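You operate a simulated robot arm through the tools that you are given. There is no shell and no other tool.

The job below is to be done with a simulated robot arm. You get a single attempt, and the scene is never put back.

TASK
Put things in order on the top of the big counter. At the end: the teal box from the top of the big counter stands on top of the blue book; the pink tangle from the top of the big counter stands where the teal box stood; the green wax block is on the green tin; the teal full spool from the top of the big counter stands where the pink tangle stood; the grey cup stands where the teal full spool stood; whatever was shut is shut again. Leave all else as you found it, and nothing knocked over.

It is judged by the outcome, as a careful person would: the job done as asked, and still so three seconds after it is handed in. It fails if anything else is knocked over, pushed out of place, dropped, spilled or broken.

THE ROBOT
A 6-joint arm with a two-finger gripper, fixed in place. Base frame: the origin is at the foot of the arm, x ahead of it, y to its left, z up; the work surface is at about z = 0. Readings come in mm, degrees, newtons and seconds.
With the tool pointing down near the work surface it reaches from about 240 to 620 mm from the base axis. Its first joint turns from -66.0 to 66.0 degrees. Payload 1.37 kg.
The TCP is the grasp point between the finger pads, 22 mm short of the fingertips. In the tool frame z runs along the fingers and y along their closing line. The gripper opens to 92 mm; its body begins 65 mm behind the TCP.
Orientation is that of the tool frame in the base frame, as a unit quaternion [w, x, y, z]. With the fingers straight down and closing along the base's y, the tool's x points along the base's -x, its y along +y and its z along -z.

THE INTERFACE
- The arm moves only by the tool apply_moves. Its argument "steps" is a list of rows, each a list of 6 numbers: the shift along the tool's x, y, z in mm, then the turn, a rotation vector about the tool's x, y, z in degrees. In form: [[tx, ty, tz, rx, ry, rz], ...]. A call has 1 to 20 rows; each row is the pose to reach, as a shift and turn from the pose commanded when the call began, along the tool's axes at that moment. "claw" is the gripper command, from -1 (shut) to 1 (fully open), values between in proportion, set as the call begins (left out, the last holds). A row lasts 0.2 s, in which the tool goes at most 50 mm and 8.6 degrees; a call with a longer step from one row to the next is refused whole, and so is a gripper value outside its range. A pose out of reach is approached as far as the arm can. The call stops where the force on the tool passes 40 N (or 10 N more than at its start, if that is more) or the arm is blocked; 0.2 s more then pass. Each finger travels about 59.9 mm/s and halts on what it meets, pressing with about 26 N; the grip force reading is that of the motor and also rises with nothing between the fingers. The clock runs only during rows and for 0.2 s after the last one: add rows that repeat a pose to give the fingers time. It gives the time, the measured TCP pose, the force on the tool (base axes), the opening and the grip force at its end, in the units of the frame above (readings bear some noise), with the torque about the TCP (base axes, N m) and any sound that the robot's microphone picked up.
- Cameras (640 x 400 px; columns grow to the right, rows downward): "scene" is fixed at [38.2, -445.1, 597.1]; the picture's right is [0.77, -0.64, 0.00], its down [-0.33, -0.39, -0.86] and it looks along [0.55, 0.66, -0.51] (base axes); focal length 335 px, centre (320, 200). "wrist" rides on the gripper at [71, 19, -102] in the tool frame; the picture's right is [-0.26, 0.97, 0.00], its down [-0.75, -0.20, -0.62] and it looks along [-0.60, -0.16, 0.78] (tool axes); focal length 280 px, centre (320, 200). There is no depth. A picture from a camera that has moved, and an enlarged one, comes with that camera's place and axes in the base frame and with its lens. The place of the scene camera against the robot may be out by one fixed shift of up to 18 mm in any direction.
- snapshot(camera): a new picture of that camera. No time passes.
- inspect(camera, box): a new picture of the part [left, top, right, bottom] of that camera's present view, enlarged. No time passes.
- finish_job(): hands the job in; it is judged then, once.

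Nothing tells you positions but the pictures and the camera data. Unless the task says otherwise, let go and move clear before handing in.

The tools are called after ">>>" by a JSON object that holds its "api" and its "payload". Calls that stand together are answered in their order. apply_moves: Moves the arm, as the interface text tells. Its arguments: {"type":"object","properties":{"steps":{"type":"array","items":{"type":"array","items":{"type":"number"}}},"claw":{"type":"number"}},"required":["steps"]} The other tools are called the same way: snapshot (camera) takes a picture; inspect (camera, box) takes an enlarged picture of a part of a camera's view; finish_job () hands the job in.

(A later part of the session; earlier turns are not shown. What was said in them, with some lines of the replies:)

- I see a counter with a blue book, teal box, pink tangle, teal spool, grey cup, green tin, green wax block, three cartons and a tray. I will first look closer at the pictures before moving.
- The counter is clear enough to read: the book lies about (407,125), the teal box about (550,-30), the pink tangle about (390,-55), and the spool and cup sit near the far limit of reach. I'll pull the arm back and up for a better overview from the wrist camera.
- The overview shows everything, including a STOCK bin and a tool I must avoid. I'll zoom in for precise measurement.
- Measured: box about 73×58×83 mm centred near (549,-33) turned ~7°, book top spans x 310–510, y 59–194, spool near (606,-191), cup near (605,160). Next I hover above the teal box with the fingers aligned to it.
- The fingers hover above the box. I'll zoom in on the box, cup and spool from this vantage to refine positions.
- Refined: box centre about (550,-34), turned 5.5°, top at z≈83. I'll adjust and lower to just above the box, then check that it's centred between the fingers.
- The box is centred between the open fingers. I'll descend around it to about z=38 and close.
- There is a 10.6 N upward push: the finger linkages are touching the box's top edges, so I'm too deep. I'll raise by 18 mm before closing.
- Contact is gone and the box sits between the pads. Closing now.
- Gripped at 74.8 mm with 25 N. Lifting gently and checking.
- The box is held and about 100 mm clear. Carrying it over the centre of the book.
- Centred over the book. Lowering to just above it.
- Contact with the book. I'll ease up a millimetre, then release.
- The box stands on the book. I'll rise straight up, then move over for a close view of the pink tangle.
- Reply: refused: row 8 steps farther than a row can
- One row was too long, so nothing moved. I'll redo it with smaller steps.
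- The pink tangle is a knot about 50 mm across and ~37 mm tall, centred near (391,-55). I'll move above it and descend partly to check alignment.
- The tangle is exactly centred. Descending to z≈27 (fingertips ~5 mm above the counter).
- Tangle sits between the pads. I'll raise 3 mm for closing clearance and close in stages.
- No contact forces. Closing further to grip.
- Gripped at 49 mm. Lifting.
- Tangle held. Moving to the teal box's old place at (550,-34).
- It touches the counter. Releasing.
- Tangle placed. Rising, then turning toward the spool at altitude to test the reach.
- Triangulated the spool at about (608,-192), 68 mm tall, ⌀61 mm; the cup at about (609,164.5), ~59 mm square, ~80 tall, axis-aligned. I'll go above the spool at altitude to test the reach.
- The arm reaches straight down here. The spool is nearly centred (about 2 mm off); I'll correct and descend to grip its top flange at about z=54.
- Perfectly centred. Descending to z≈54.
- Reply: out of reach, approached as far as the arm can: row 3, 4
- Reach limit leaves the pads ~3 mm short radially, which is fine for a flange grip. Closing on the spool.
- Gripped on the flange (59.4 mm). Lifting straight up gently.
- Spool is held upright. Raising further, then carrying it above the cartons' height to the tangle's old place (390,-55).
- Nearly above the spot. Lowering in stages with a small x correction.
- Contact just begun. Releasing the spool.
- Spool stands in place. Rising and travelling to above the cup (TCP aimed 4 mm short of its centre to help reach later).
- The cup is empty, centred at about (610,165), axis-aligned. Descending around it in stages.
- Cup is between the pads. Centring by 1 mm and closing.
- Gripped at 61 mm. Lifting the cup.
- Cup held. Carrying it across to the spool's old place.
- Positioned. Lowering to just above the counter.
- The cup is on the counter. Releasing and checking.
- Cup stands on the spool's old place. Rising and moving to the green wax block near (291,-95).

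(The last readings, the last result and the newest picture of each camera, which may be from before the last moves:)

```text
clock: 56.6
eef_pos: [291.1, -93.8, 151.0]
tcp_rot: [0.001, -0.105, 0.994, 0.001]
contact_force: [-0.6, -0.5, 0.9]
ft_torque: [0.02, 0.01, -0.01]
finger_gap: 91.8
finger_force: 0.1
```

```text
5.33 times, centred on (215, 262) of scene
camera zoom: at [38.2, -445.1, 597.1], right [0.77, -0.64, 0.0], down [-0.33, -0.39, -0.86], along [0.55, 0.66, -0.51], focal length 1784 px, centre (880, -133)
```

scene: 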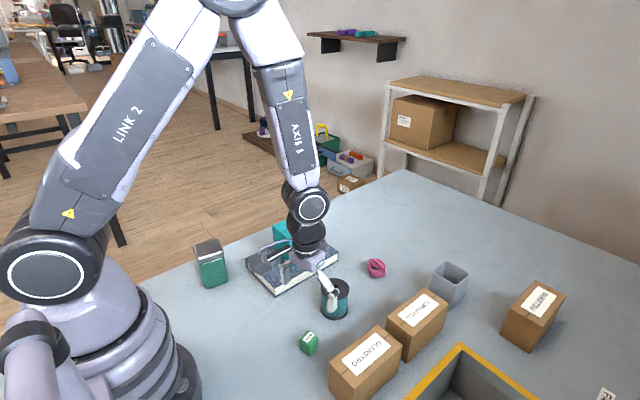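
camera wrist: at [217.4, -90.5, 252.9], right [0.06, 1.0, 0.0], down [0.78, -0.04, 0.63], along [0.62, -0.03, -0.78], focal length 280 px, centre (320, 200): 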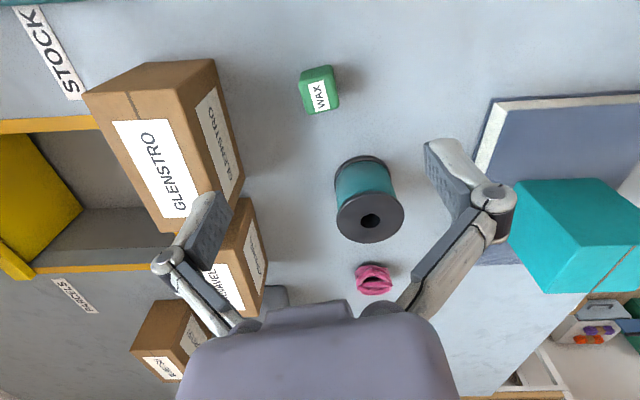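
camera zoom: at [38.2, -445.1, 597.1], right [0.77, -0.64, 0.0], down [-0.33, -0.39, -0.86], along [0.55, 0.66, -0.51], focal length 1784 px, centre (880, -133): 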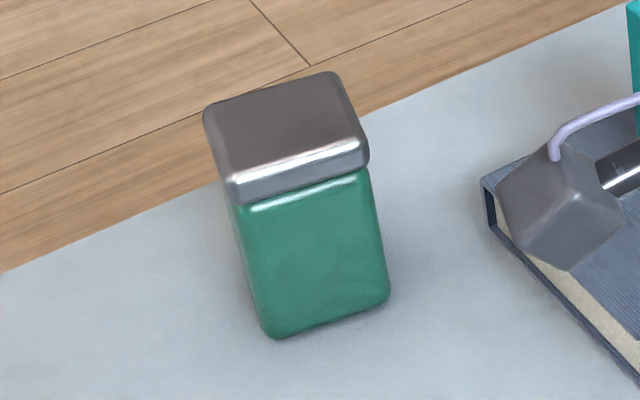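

Wax is ~26×26×33 mm, centred under the gripper. Narrowing the opening to ~60 mm (away from the carton) and descending to z≈29.

>>> {"api": "apply_moves", "payload": {"steps": [[0, 0, 20, 0, 0, 0], [0, 0, 45, 0, 0, 0], [0, 0, 70, 0, 0, 0], [0, 0, 95, 0, 0, 0], [0, 0, 112, 0, 0, 0], [0, 0, 122, 0, 0, 0], [0, 0, 122, 0, 0, 0]], "claw": 0.3}}

>>> {"api": "snapshot", "payload": {"camera": "wrist"}}

>>> {"api": "inspect", "payload": {"camera": "scene", "box": [240, 260, 400, 400]}}

```text
clock: 58.2
eef_pos: [290.6, -94.3, 32.5]
tcp_rot: [0.0, -0.105, 0.994, 0.0]
contact_force: [-0.5, -0.2, -0.1]
ft_torque: [0.02, 0.01, 0.0]
finger_gap: 59.7
finger_force: 0.0
```

```text
taken
camera wrist: at [217.7, -91.0, 132.7], right [0.06, 1.0, 0.0], down [0.78, -0.04, 0.63], along [0.62, -0.03, -0.78], focal length 280 px, centre (320, 200)
```

wrist: 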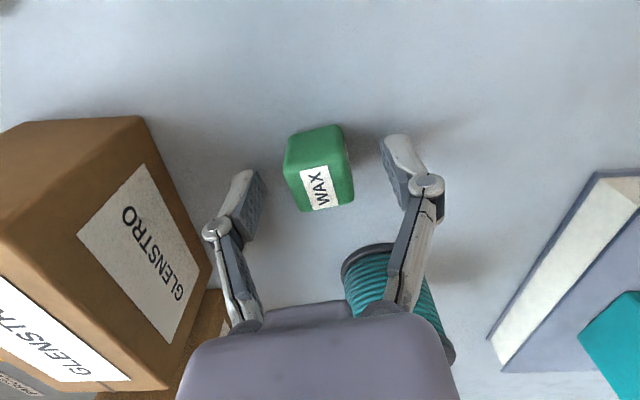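

```text
2.86 times, centred on (320, 330) of scene
camera zoom: at [38.2, -445.1, 597.1], right [0.77, -0.64, 0.0], down [-0.33, -0.39, -0.86], along [0.55, 0.66, -0.51], focal length 956 px, centre (320, -171)
```

zoom: 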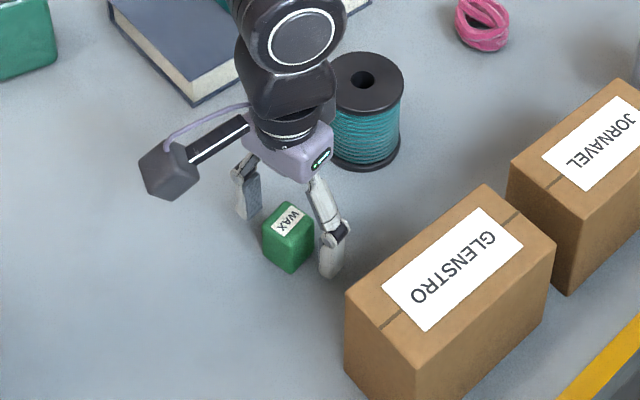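

Aligned with no contact. Lowering 2 mm and closing on the wax.

>>> {"api": "apply_moves", "payload": {"steps": [[0, 0, 2, 0, 0, 0], [0, 0, 2, 0, 0, 0], [0, 0, 2, 0, 0, 0], [0, 0, 2, 0, 0, 0], [0, 0, 2, 0, 0, 0]], "claw": -0.6}}

>>> {"api": "snapshot", "payload": {"camera": "wrist"}}

```text
clock: 59.4
eef_pos: [291.5, -95.2, 28.9]
tcp_rot: [0.0, -0.104, 0.995, 0.0]
contact_force: [-0.7, 0.3, 6.3]
ft_torque: [0.0, 0.01, 0.0]
finger_gap: 26.7
finger_force: 26.2
```

```text
taken
camera wrist: at [218.0, -90.8, 130.7], right [0.06, 1.0, 0.0], down [0.78, -0.04, 0.63], along [0.62, -0.03, -0.78], focal length 280 px, centre (320, 200)
```

wrist: 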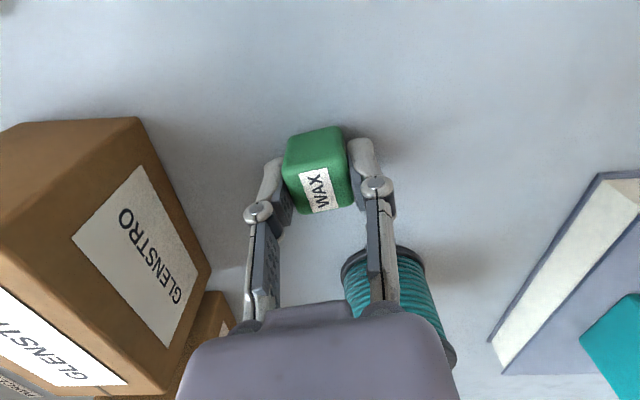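

Wax gripped. Lifting it clear.

>>> {"api": "apply_moves", "payload": {"steps": [[0, 0, -5, 0, 0, 0], [0, 0, -25, 0, 0, 0], [0, 0, -65, 0, 0, 0], [0, 0, -110, 0, 0, 0], [0, 0, -155, 0, 0, 0], [0, 0, -175, 0, 0, 0], [0, 0, -175, 0, 0, 0]]}}

>>> {"api": "snapshot", "payload": {"camera": "wrist"}}

>>> {"api": "snapshot", "payload": {"camera": "scene"}}

```text
clock: 61.0
eef_pos: [290.8, -97.0, 203.5]
tcp_rot: [0.0, -0.105, 0.994, 0.0]
contact_force: [-1.4, -0.4, 0.0]
ft_torque: [-0.04, -0.06, -0.01]
finger_gap: 26.7
finger_force: 25.9
```

```text
taken
camera wrist: at [217.3, -91.1, 305.7], right [0.06, 1.0, 0.0], down [0.78, -0.04, 0.62], along [0.62, -0.03, -0.78], focal length 280 px, centre (320, 200)
```

wrist: 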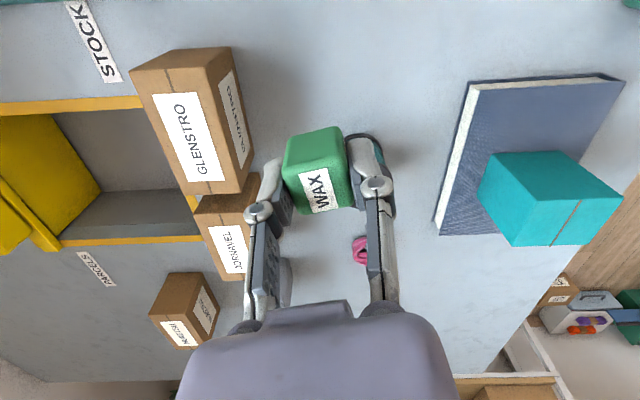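

```text
taken
```

scene: 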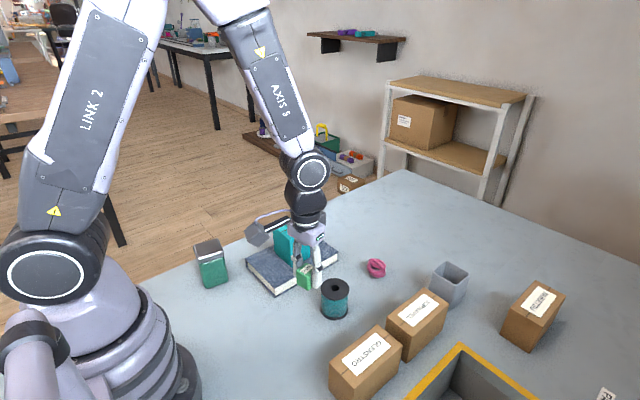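

Wax is held. Carrying it at height toward the green tin near (228,209), turning to match the tin's orientation.

>>> {"api": "apply_moves", "payload": {"steps": [[0, 20, 0, 0, 0, 2], [0, 55, 0, 0, 0, 5], [0, 92, 0, 0, 0, 8], [-1, 130, 0, 0, 0, 11], [-1, 168, 0, 0, 0, 14], [-1, 206, 0, 0, 0, 17], [-1, 244, 0, 0, 0, 20], [-1.8, 280, 0, 0, 0, 24], [-1.8, 303, 0, 0, 0, 26], [-1.8, 311, 0, 0, 0, 27], [-1.8, 311, 0, 0, 0, 27]]}}

>>> {"api": "snapshot", "payload": {"camera": "wrist"}}

>>> {"api": "snapshot", "payload": {"camera": "scene"}}

```text
clock: 63.4
eef_pos: [227.7, 209.0, 204.4]
tcp_rot: [0.0, 0.131, 0.991, 0.0]
contact_force: [0.0, 0.1, -0.9]
ft_torque: [0.01, -0.02, -0.01]
finger_gap: 26.9
finger_force: 26.2
```

```text
taken
camera wrist: at [166.1, 246.4, 305.7], right [0.5, 0.86, 0.0], down [0.67, -0.39, 0.62], along [0.54, -0.31, -0.78], focal length 280 px, centre (320, 200)
```

wrist: 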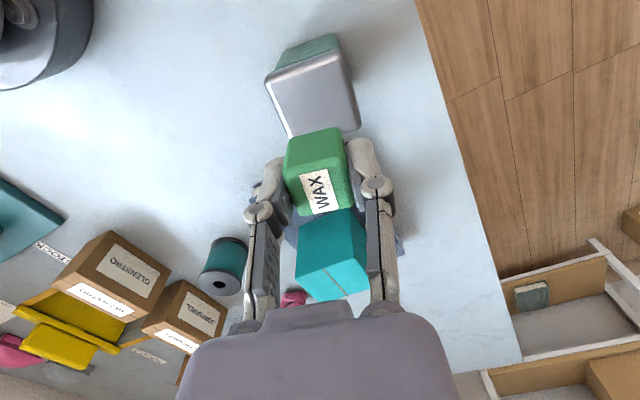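

```text
taken
```

scene: 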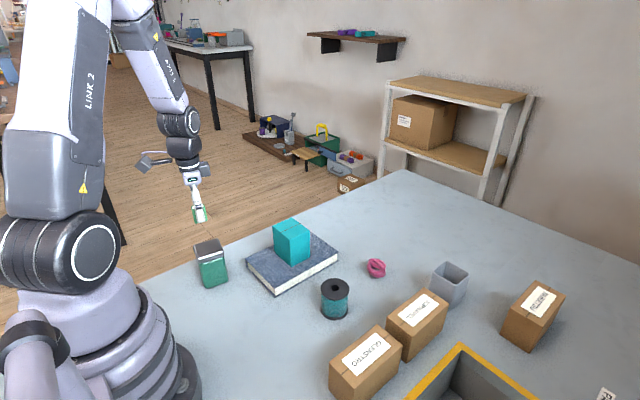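

>>> {"api": "inspect", "payload": {"camera": "wrist", "box": [240, 20, 400, 160]}}

>>> {"api": "inspect", "payload": {"camera": "scene", "box": [140, 120, 280, 300]}}

```text
2.86 times, centred on (320, 90) of wrist
camera zoom: at [166.1, 246.4, 305.7], right [0.5, 0.86, 0.0], down [0.67, -0.39, 0.62], along [0.54, -0.31, -0.78], focal length 801 px, centre (320, 514)
```

zoom: 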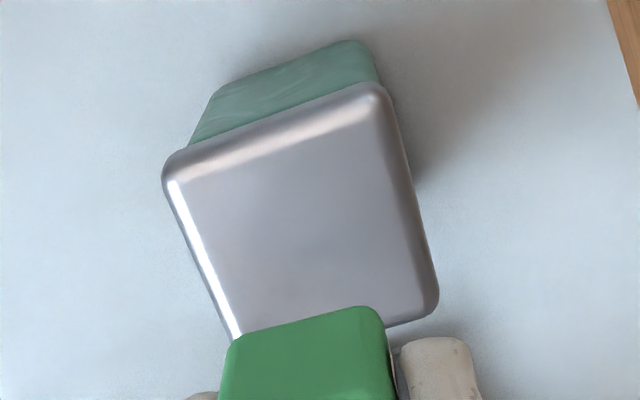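

```text
2.22 times, centred on (210, 210) of scene
camera zoom: at [38.2, -445.1, 597.1], right [0.77, -0.64, 0.0], down [-0.33, -0.39, -0.86], along [0.55, 0.66, -0.51], focal length 744 px, centre (564, 178)
```

zoom: 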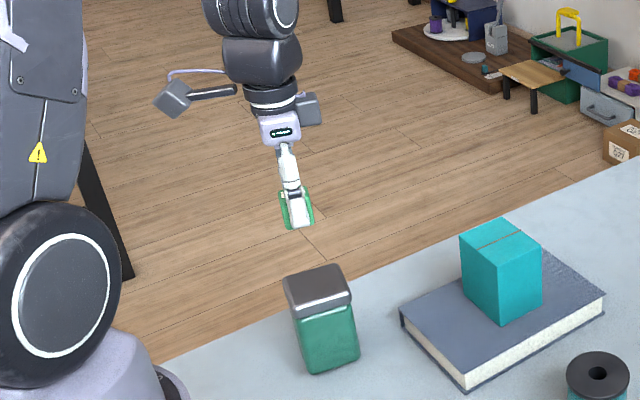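

Lid centre is about (230,205), 60 mm square. Correcting by ~5 mm and lowering in stages.

>>> {"api": "apply_moves", "payload": {"steps": [[-1.2, -4.4, 15, 0, 0, -1], [-1.2, -4.4, 35, 0, 0, -2], [-1.2, -4.4, 55, 0, 0, -2], [-1.2, -4.4, 68, 0, 0, -2], [-1.2, -4.4, 68, 0, 0, -2]]}}

>>> {"api": "snapshot", "payload": {"camera": "wrist"}}

>>> {"api": "inspect", "payload": {"camera": "scene", "box": [150, 190, 270, 300]}}

```text
clock: 64.6
eef_pos: [227.8, 204.9, 135.1]
tcp_rot: [0.0, 0.112, 0.994, 0.0]
contact_force: [1.3, -0.6, -1.0]
ft_torque: [0.03, -0.01, 0.0]
finger_gap: 26.9
finger_force: 25.9
```

```text
taken
camera wrist: at [163.8, 239.3, 237.7], right [0.47, 0.88, 0.0], down [0.69, -0.37, 0.63], along [0.55, -0.3, -0.78], focal length 280 px, centre (320, 200)
```

wrist: 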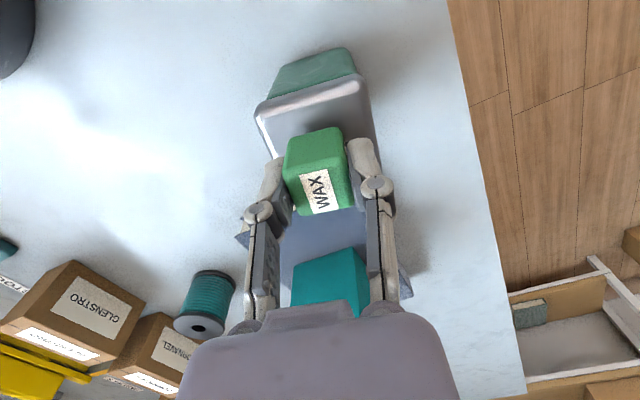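

```text
3.64 times, centred on (210, 245) of scene
camera zoom: at [38.2, -445.1, 597.1], right [0.77, -0.64, 0.0], down [-0.33, -0.39, -0.86], along [0.55, 0.66, -0.51], focal length 1217 px, centre (720, 36)
```

zoom: 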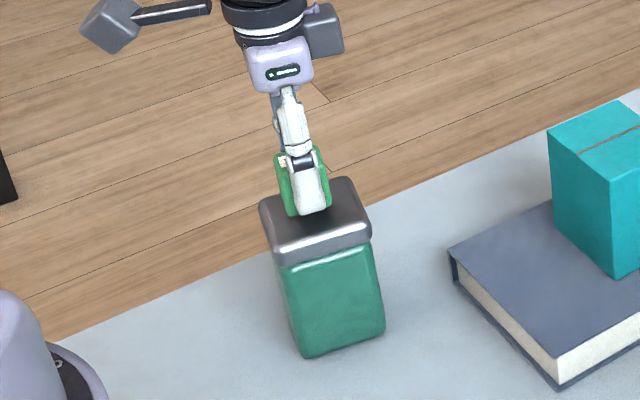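

>>> {"api": "apply_moves", "payload": {"steps": [[0, 0, 3, 0, 0, 0], [0, 0, 6, 0, 0, 0], [0, 0, 6, 0, 0, 0]]}}

>>> {"api": "inspect", "payload": {"camera": "wrist", "box": [230, 30, 410, 240]}}

>>> {"api": "inspect", "payload": {"camera": "scene", "box": [180, 210, 250, 260]}}

```text
clock: 65.4
eef_pos: [227.7, 205.6, 129.8]
tcp_rot: [0.0, 0.113, 0.994, 0.0]
contact_force: [-0.1, -0.1, -0.3]
ft_torque: [0.01, -0.01, -0.04]
finger_gap: 27.1
finger_force: 26.2
```

```text
1.90 times, centred on (320, 135) of wrist
camera zoom: at [163.9, 239.5, 231.3], right [0.47, 0.88, 0.0], down [0.69, -0.37, 0.63], along [0.55, -0.3, -0.78], focal length 534 px, centre (320, 324)
```

zoom: 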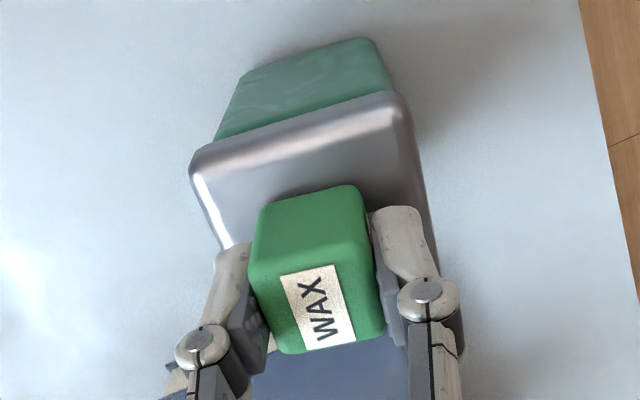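

```text
8.00 times, centred on (215, 235) of scene
camera zoom: at [38.2, -445.1, 597.1], right [0.77, -0.64, 0.0], down [-0.33, -0.39, -0.86], along [0.55, 0.66, -0.51], focal length 2677 px, centre (1160, -80)
```

zoom: 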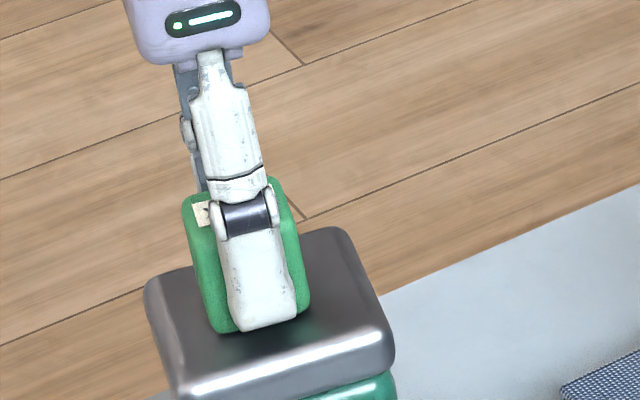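

Well centred over the lid. Stepping down to contact.

>>> {"api": "apply_moves", "payload": {"steps": [[0, 0, 1.5, 0, 0, 0], [0, 0, 3, 0, 0, 0], [0, 0, 3, 0, 0, 0]]}}

```text
clock: 66.2
eef_pos: [228.3, 204.6, 126.5]
tcp_rot: [0.001, 0.112, 0.994, 0.0]
contact_force: [0.8, -2.6, 20.2]
ft_torque: [-0.1, 0.0, -0.02]
finger_gap: 27.1
finger_force: 25.8
```

Firm contact. Easing up about 1 mm before release.

>>> {"api": "apply_moves", "payload": {"steps": [[0, 0, -1, 0, 0, 0], [0, 0, -1, 0, 0, 0]]}}

```text
clock: 66.8
eef_pos: [228.5, 204.6, 126.6]
tcp_rot: [0.001, 0.113, 0.994, -0.001]
contact_force: [1.3, 2.6, 7.0]
ft_torque: [0.09, -0.06, -0.01]
finger_gap: 26.8
finger_force: 26.0
```

>>> {"api": "apply_moves", "payload": {"steps": [[0, 0, -0.4, 0, 0, 0], [0, 0, -0.4, 0, 0, 0], [0, 0, -0.4, 0, 0, 0]], "claw": 0.1}}

>>> {"api": "snapshot", "payload": {"camera": "wrist"}}

>>> {"api": "inspect", "payload": {"camera": "scene", "box": [150, 190, 270, 300]}}

```text
clock: 67.6
eef_pos: [227.5, 205.3, 127.8]
tcp_rot: [0.0, 0.113, 0.994, 0.0]
contact_force: [-0.3, -0.1, -0.4]
ft_torque: [0.01, -0.02, -0.02]
finger_gap: 50.8
finger_force: 0.0
```

```text
taken
camera wrist: at [163.7, 239.3, 229.4], right [0.47, 0.88, 0.0], down [0.69, -0.37, 0.62], along [0.55, -0.3, -0.78], focal length 280 px, centre (320, 200)
```

wrist: 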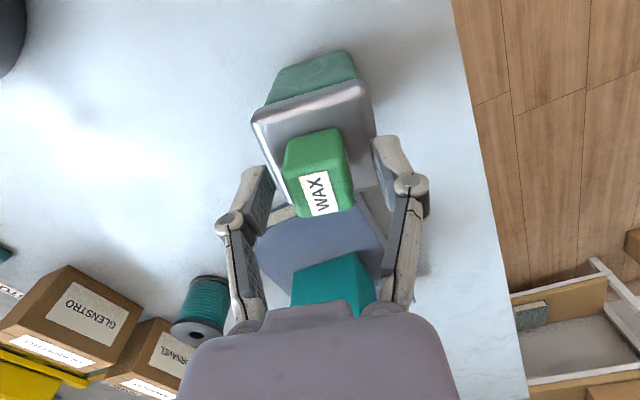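

```text
3.64 times, centred on (210, 245) of scene
camera zoom: at [38.2, -445.1, 597.1], right [0.77, -0.64, 0.0], down [-0.33, -0.39, -0.86], along [0.55, 0.66, -0.51], focal length 1217 px, centre (720, 36)
```

zoom: 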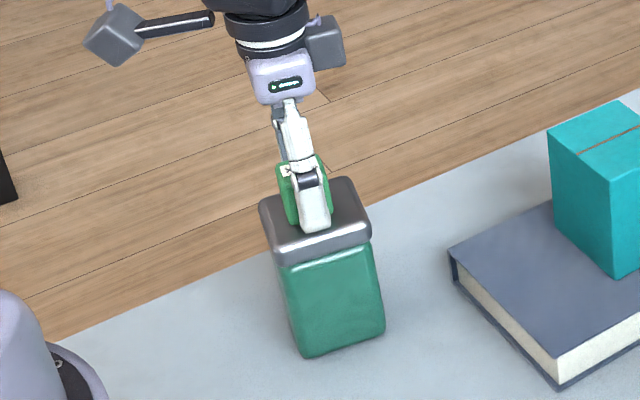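

Wax released on the lid. Rising straight up, then pulling back to an overview pose.

>>> {"api": "apply_moves", "payload": {"steps": [[0, 0, -10, 0, 0, 0], [0, 0, -35, 0, 0, 0], [0, 0, -75, 0, 0, 0], [0, 0, -120, 0, 0, 0], [0, 0, -165, 0, 0, 0], [0, 0, -200, 0, 0, 0], [0, 0, -200, 0, 0, 0]]}}

>>> {"api": "snapshot", "payload": {"camera": "wrist"}}

>>> {"api": "snapshot", "payload": {"camera": "scene"}}

>>> {"api": "inspect", "payload": {"camera": "scene", "box": [170, 200, 350, 310]}}

>>> {"api": "inspect", "payload": {"camera": "scene", "box": [290, 240, 500, 370]}}

```text
clock: 69.2
eef_pos: [227.9, 202.3, 326.3]
tcp_rot: [0.0, 0.113, 0.994, 0.001]
contact_force: [1.0, -0.1, 0.3]
ft_torque: [0.0, 0.02, 0.02]
finger_gap: 50.6
finger_force: 0.1
```

```text
taken
camera wrist: at [162.7, 236.6, 429.3], right [0.47, 0.88, 0.0], down [0.69, -0.37, 0.63], along [0.55, -0.3, -0.78], focal length 280 px, centre (320, 200)
```

wrist: 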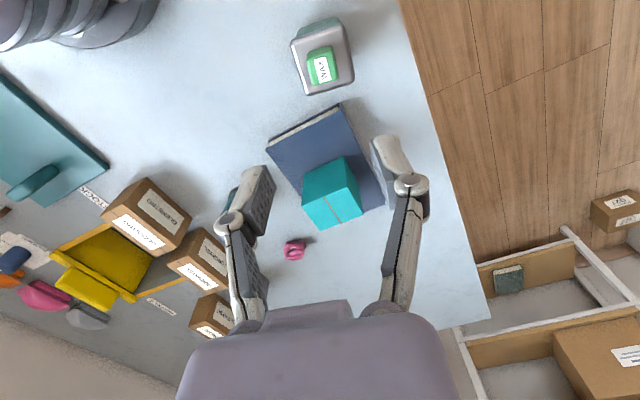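

```text
taken
```

scene: 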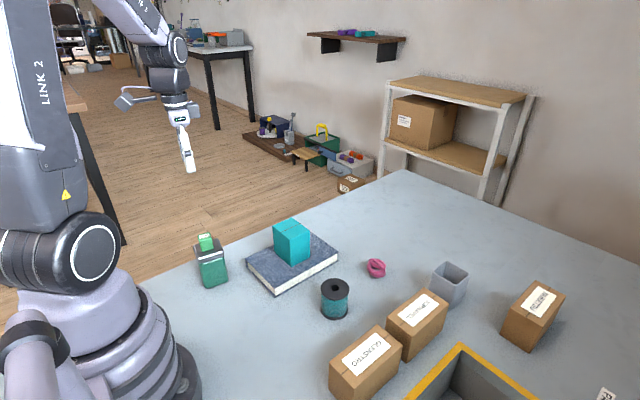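

```text
3.56 times, centred on (260, 255) of scene
camera zoom: at [38.2, -445.1, 597.1], right [0.77, -0.64, 0.0], down [-0.33, -0.39, -0.86], along [0.55, 0.66, -0.51], focal length 1190 px, centre (533, 4)
```

zoom: 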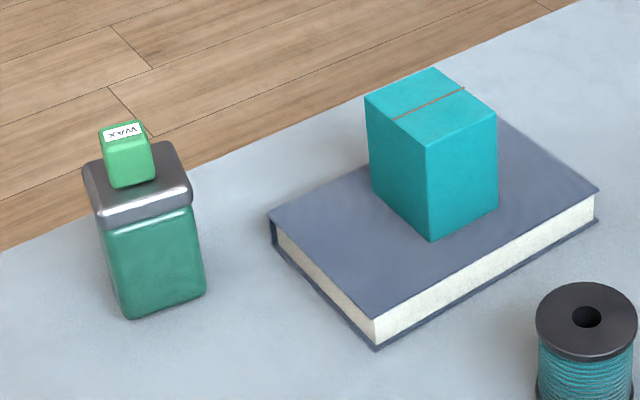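

```text
3.05 times, centred on (395, 305) of scene
camera zoom: at [38.2, -445.1, 597.1], right [0.77, -0.64, 0.0], down [-0.33, -0.39, -0.86], along [0.55, 0.66, -0.51], focal length 1020 px, centre (91, -120)
```

zoom: 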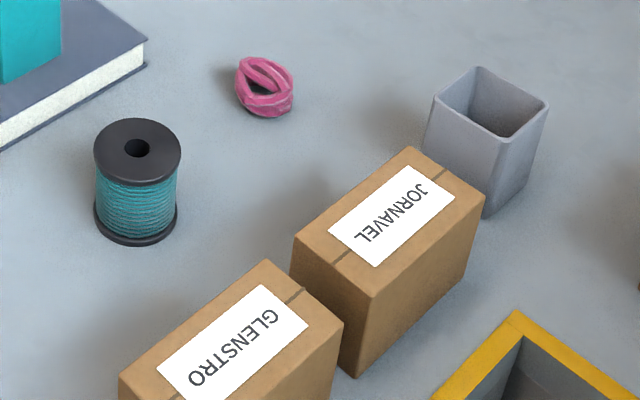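

Everything checks out: teal box on the book, tangle at the box's spot, spool at the tangle's spot, cup at the spool's spot, wax on the tin's lid. Nothing else has moved and the gripper is clear, so I'm handing in.

>>> {"api": "finish_job", "payload": {}}

```text
The job is handed in.
```

The counter is arranged as you asked, and I've handed the job in. My last pictures show every moved item upright and the gripper well clear of everything.

- **Teal box:** it stands at the middle of the blue book.
- **Pink tangle:** it stands where the teal box was.
- **Teal full spool:** it stands where the pink tangle was.
- **Grey cup:** it was empty, and it stands where the spool was, within a few millimetres. That spot is close to the limit of the arm's reach.
- **Green wax block:** it sits at the centre of the green tin's lid.

I opened nothing, so everything that was shut is still shut. The book and tin are where they were, as far as the pictures show. The cartons and counter wells were not touched.

While picking up the teal box I went about 15 mm too deep, and the fingers pressed on its top edges at about 10 N. I backed off and gripped it higher. I saw no damage or shift.
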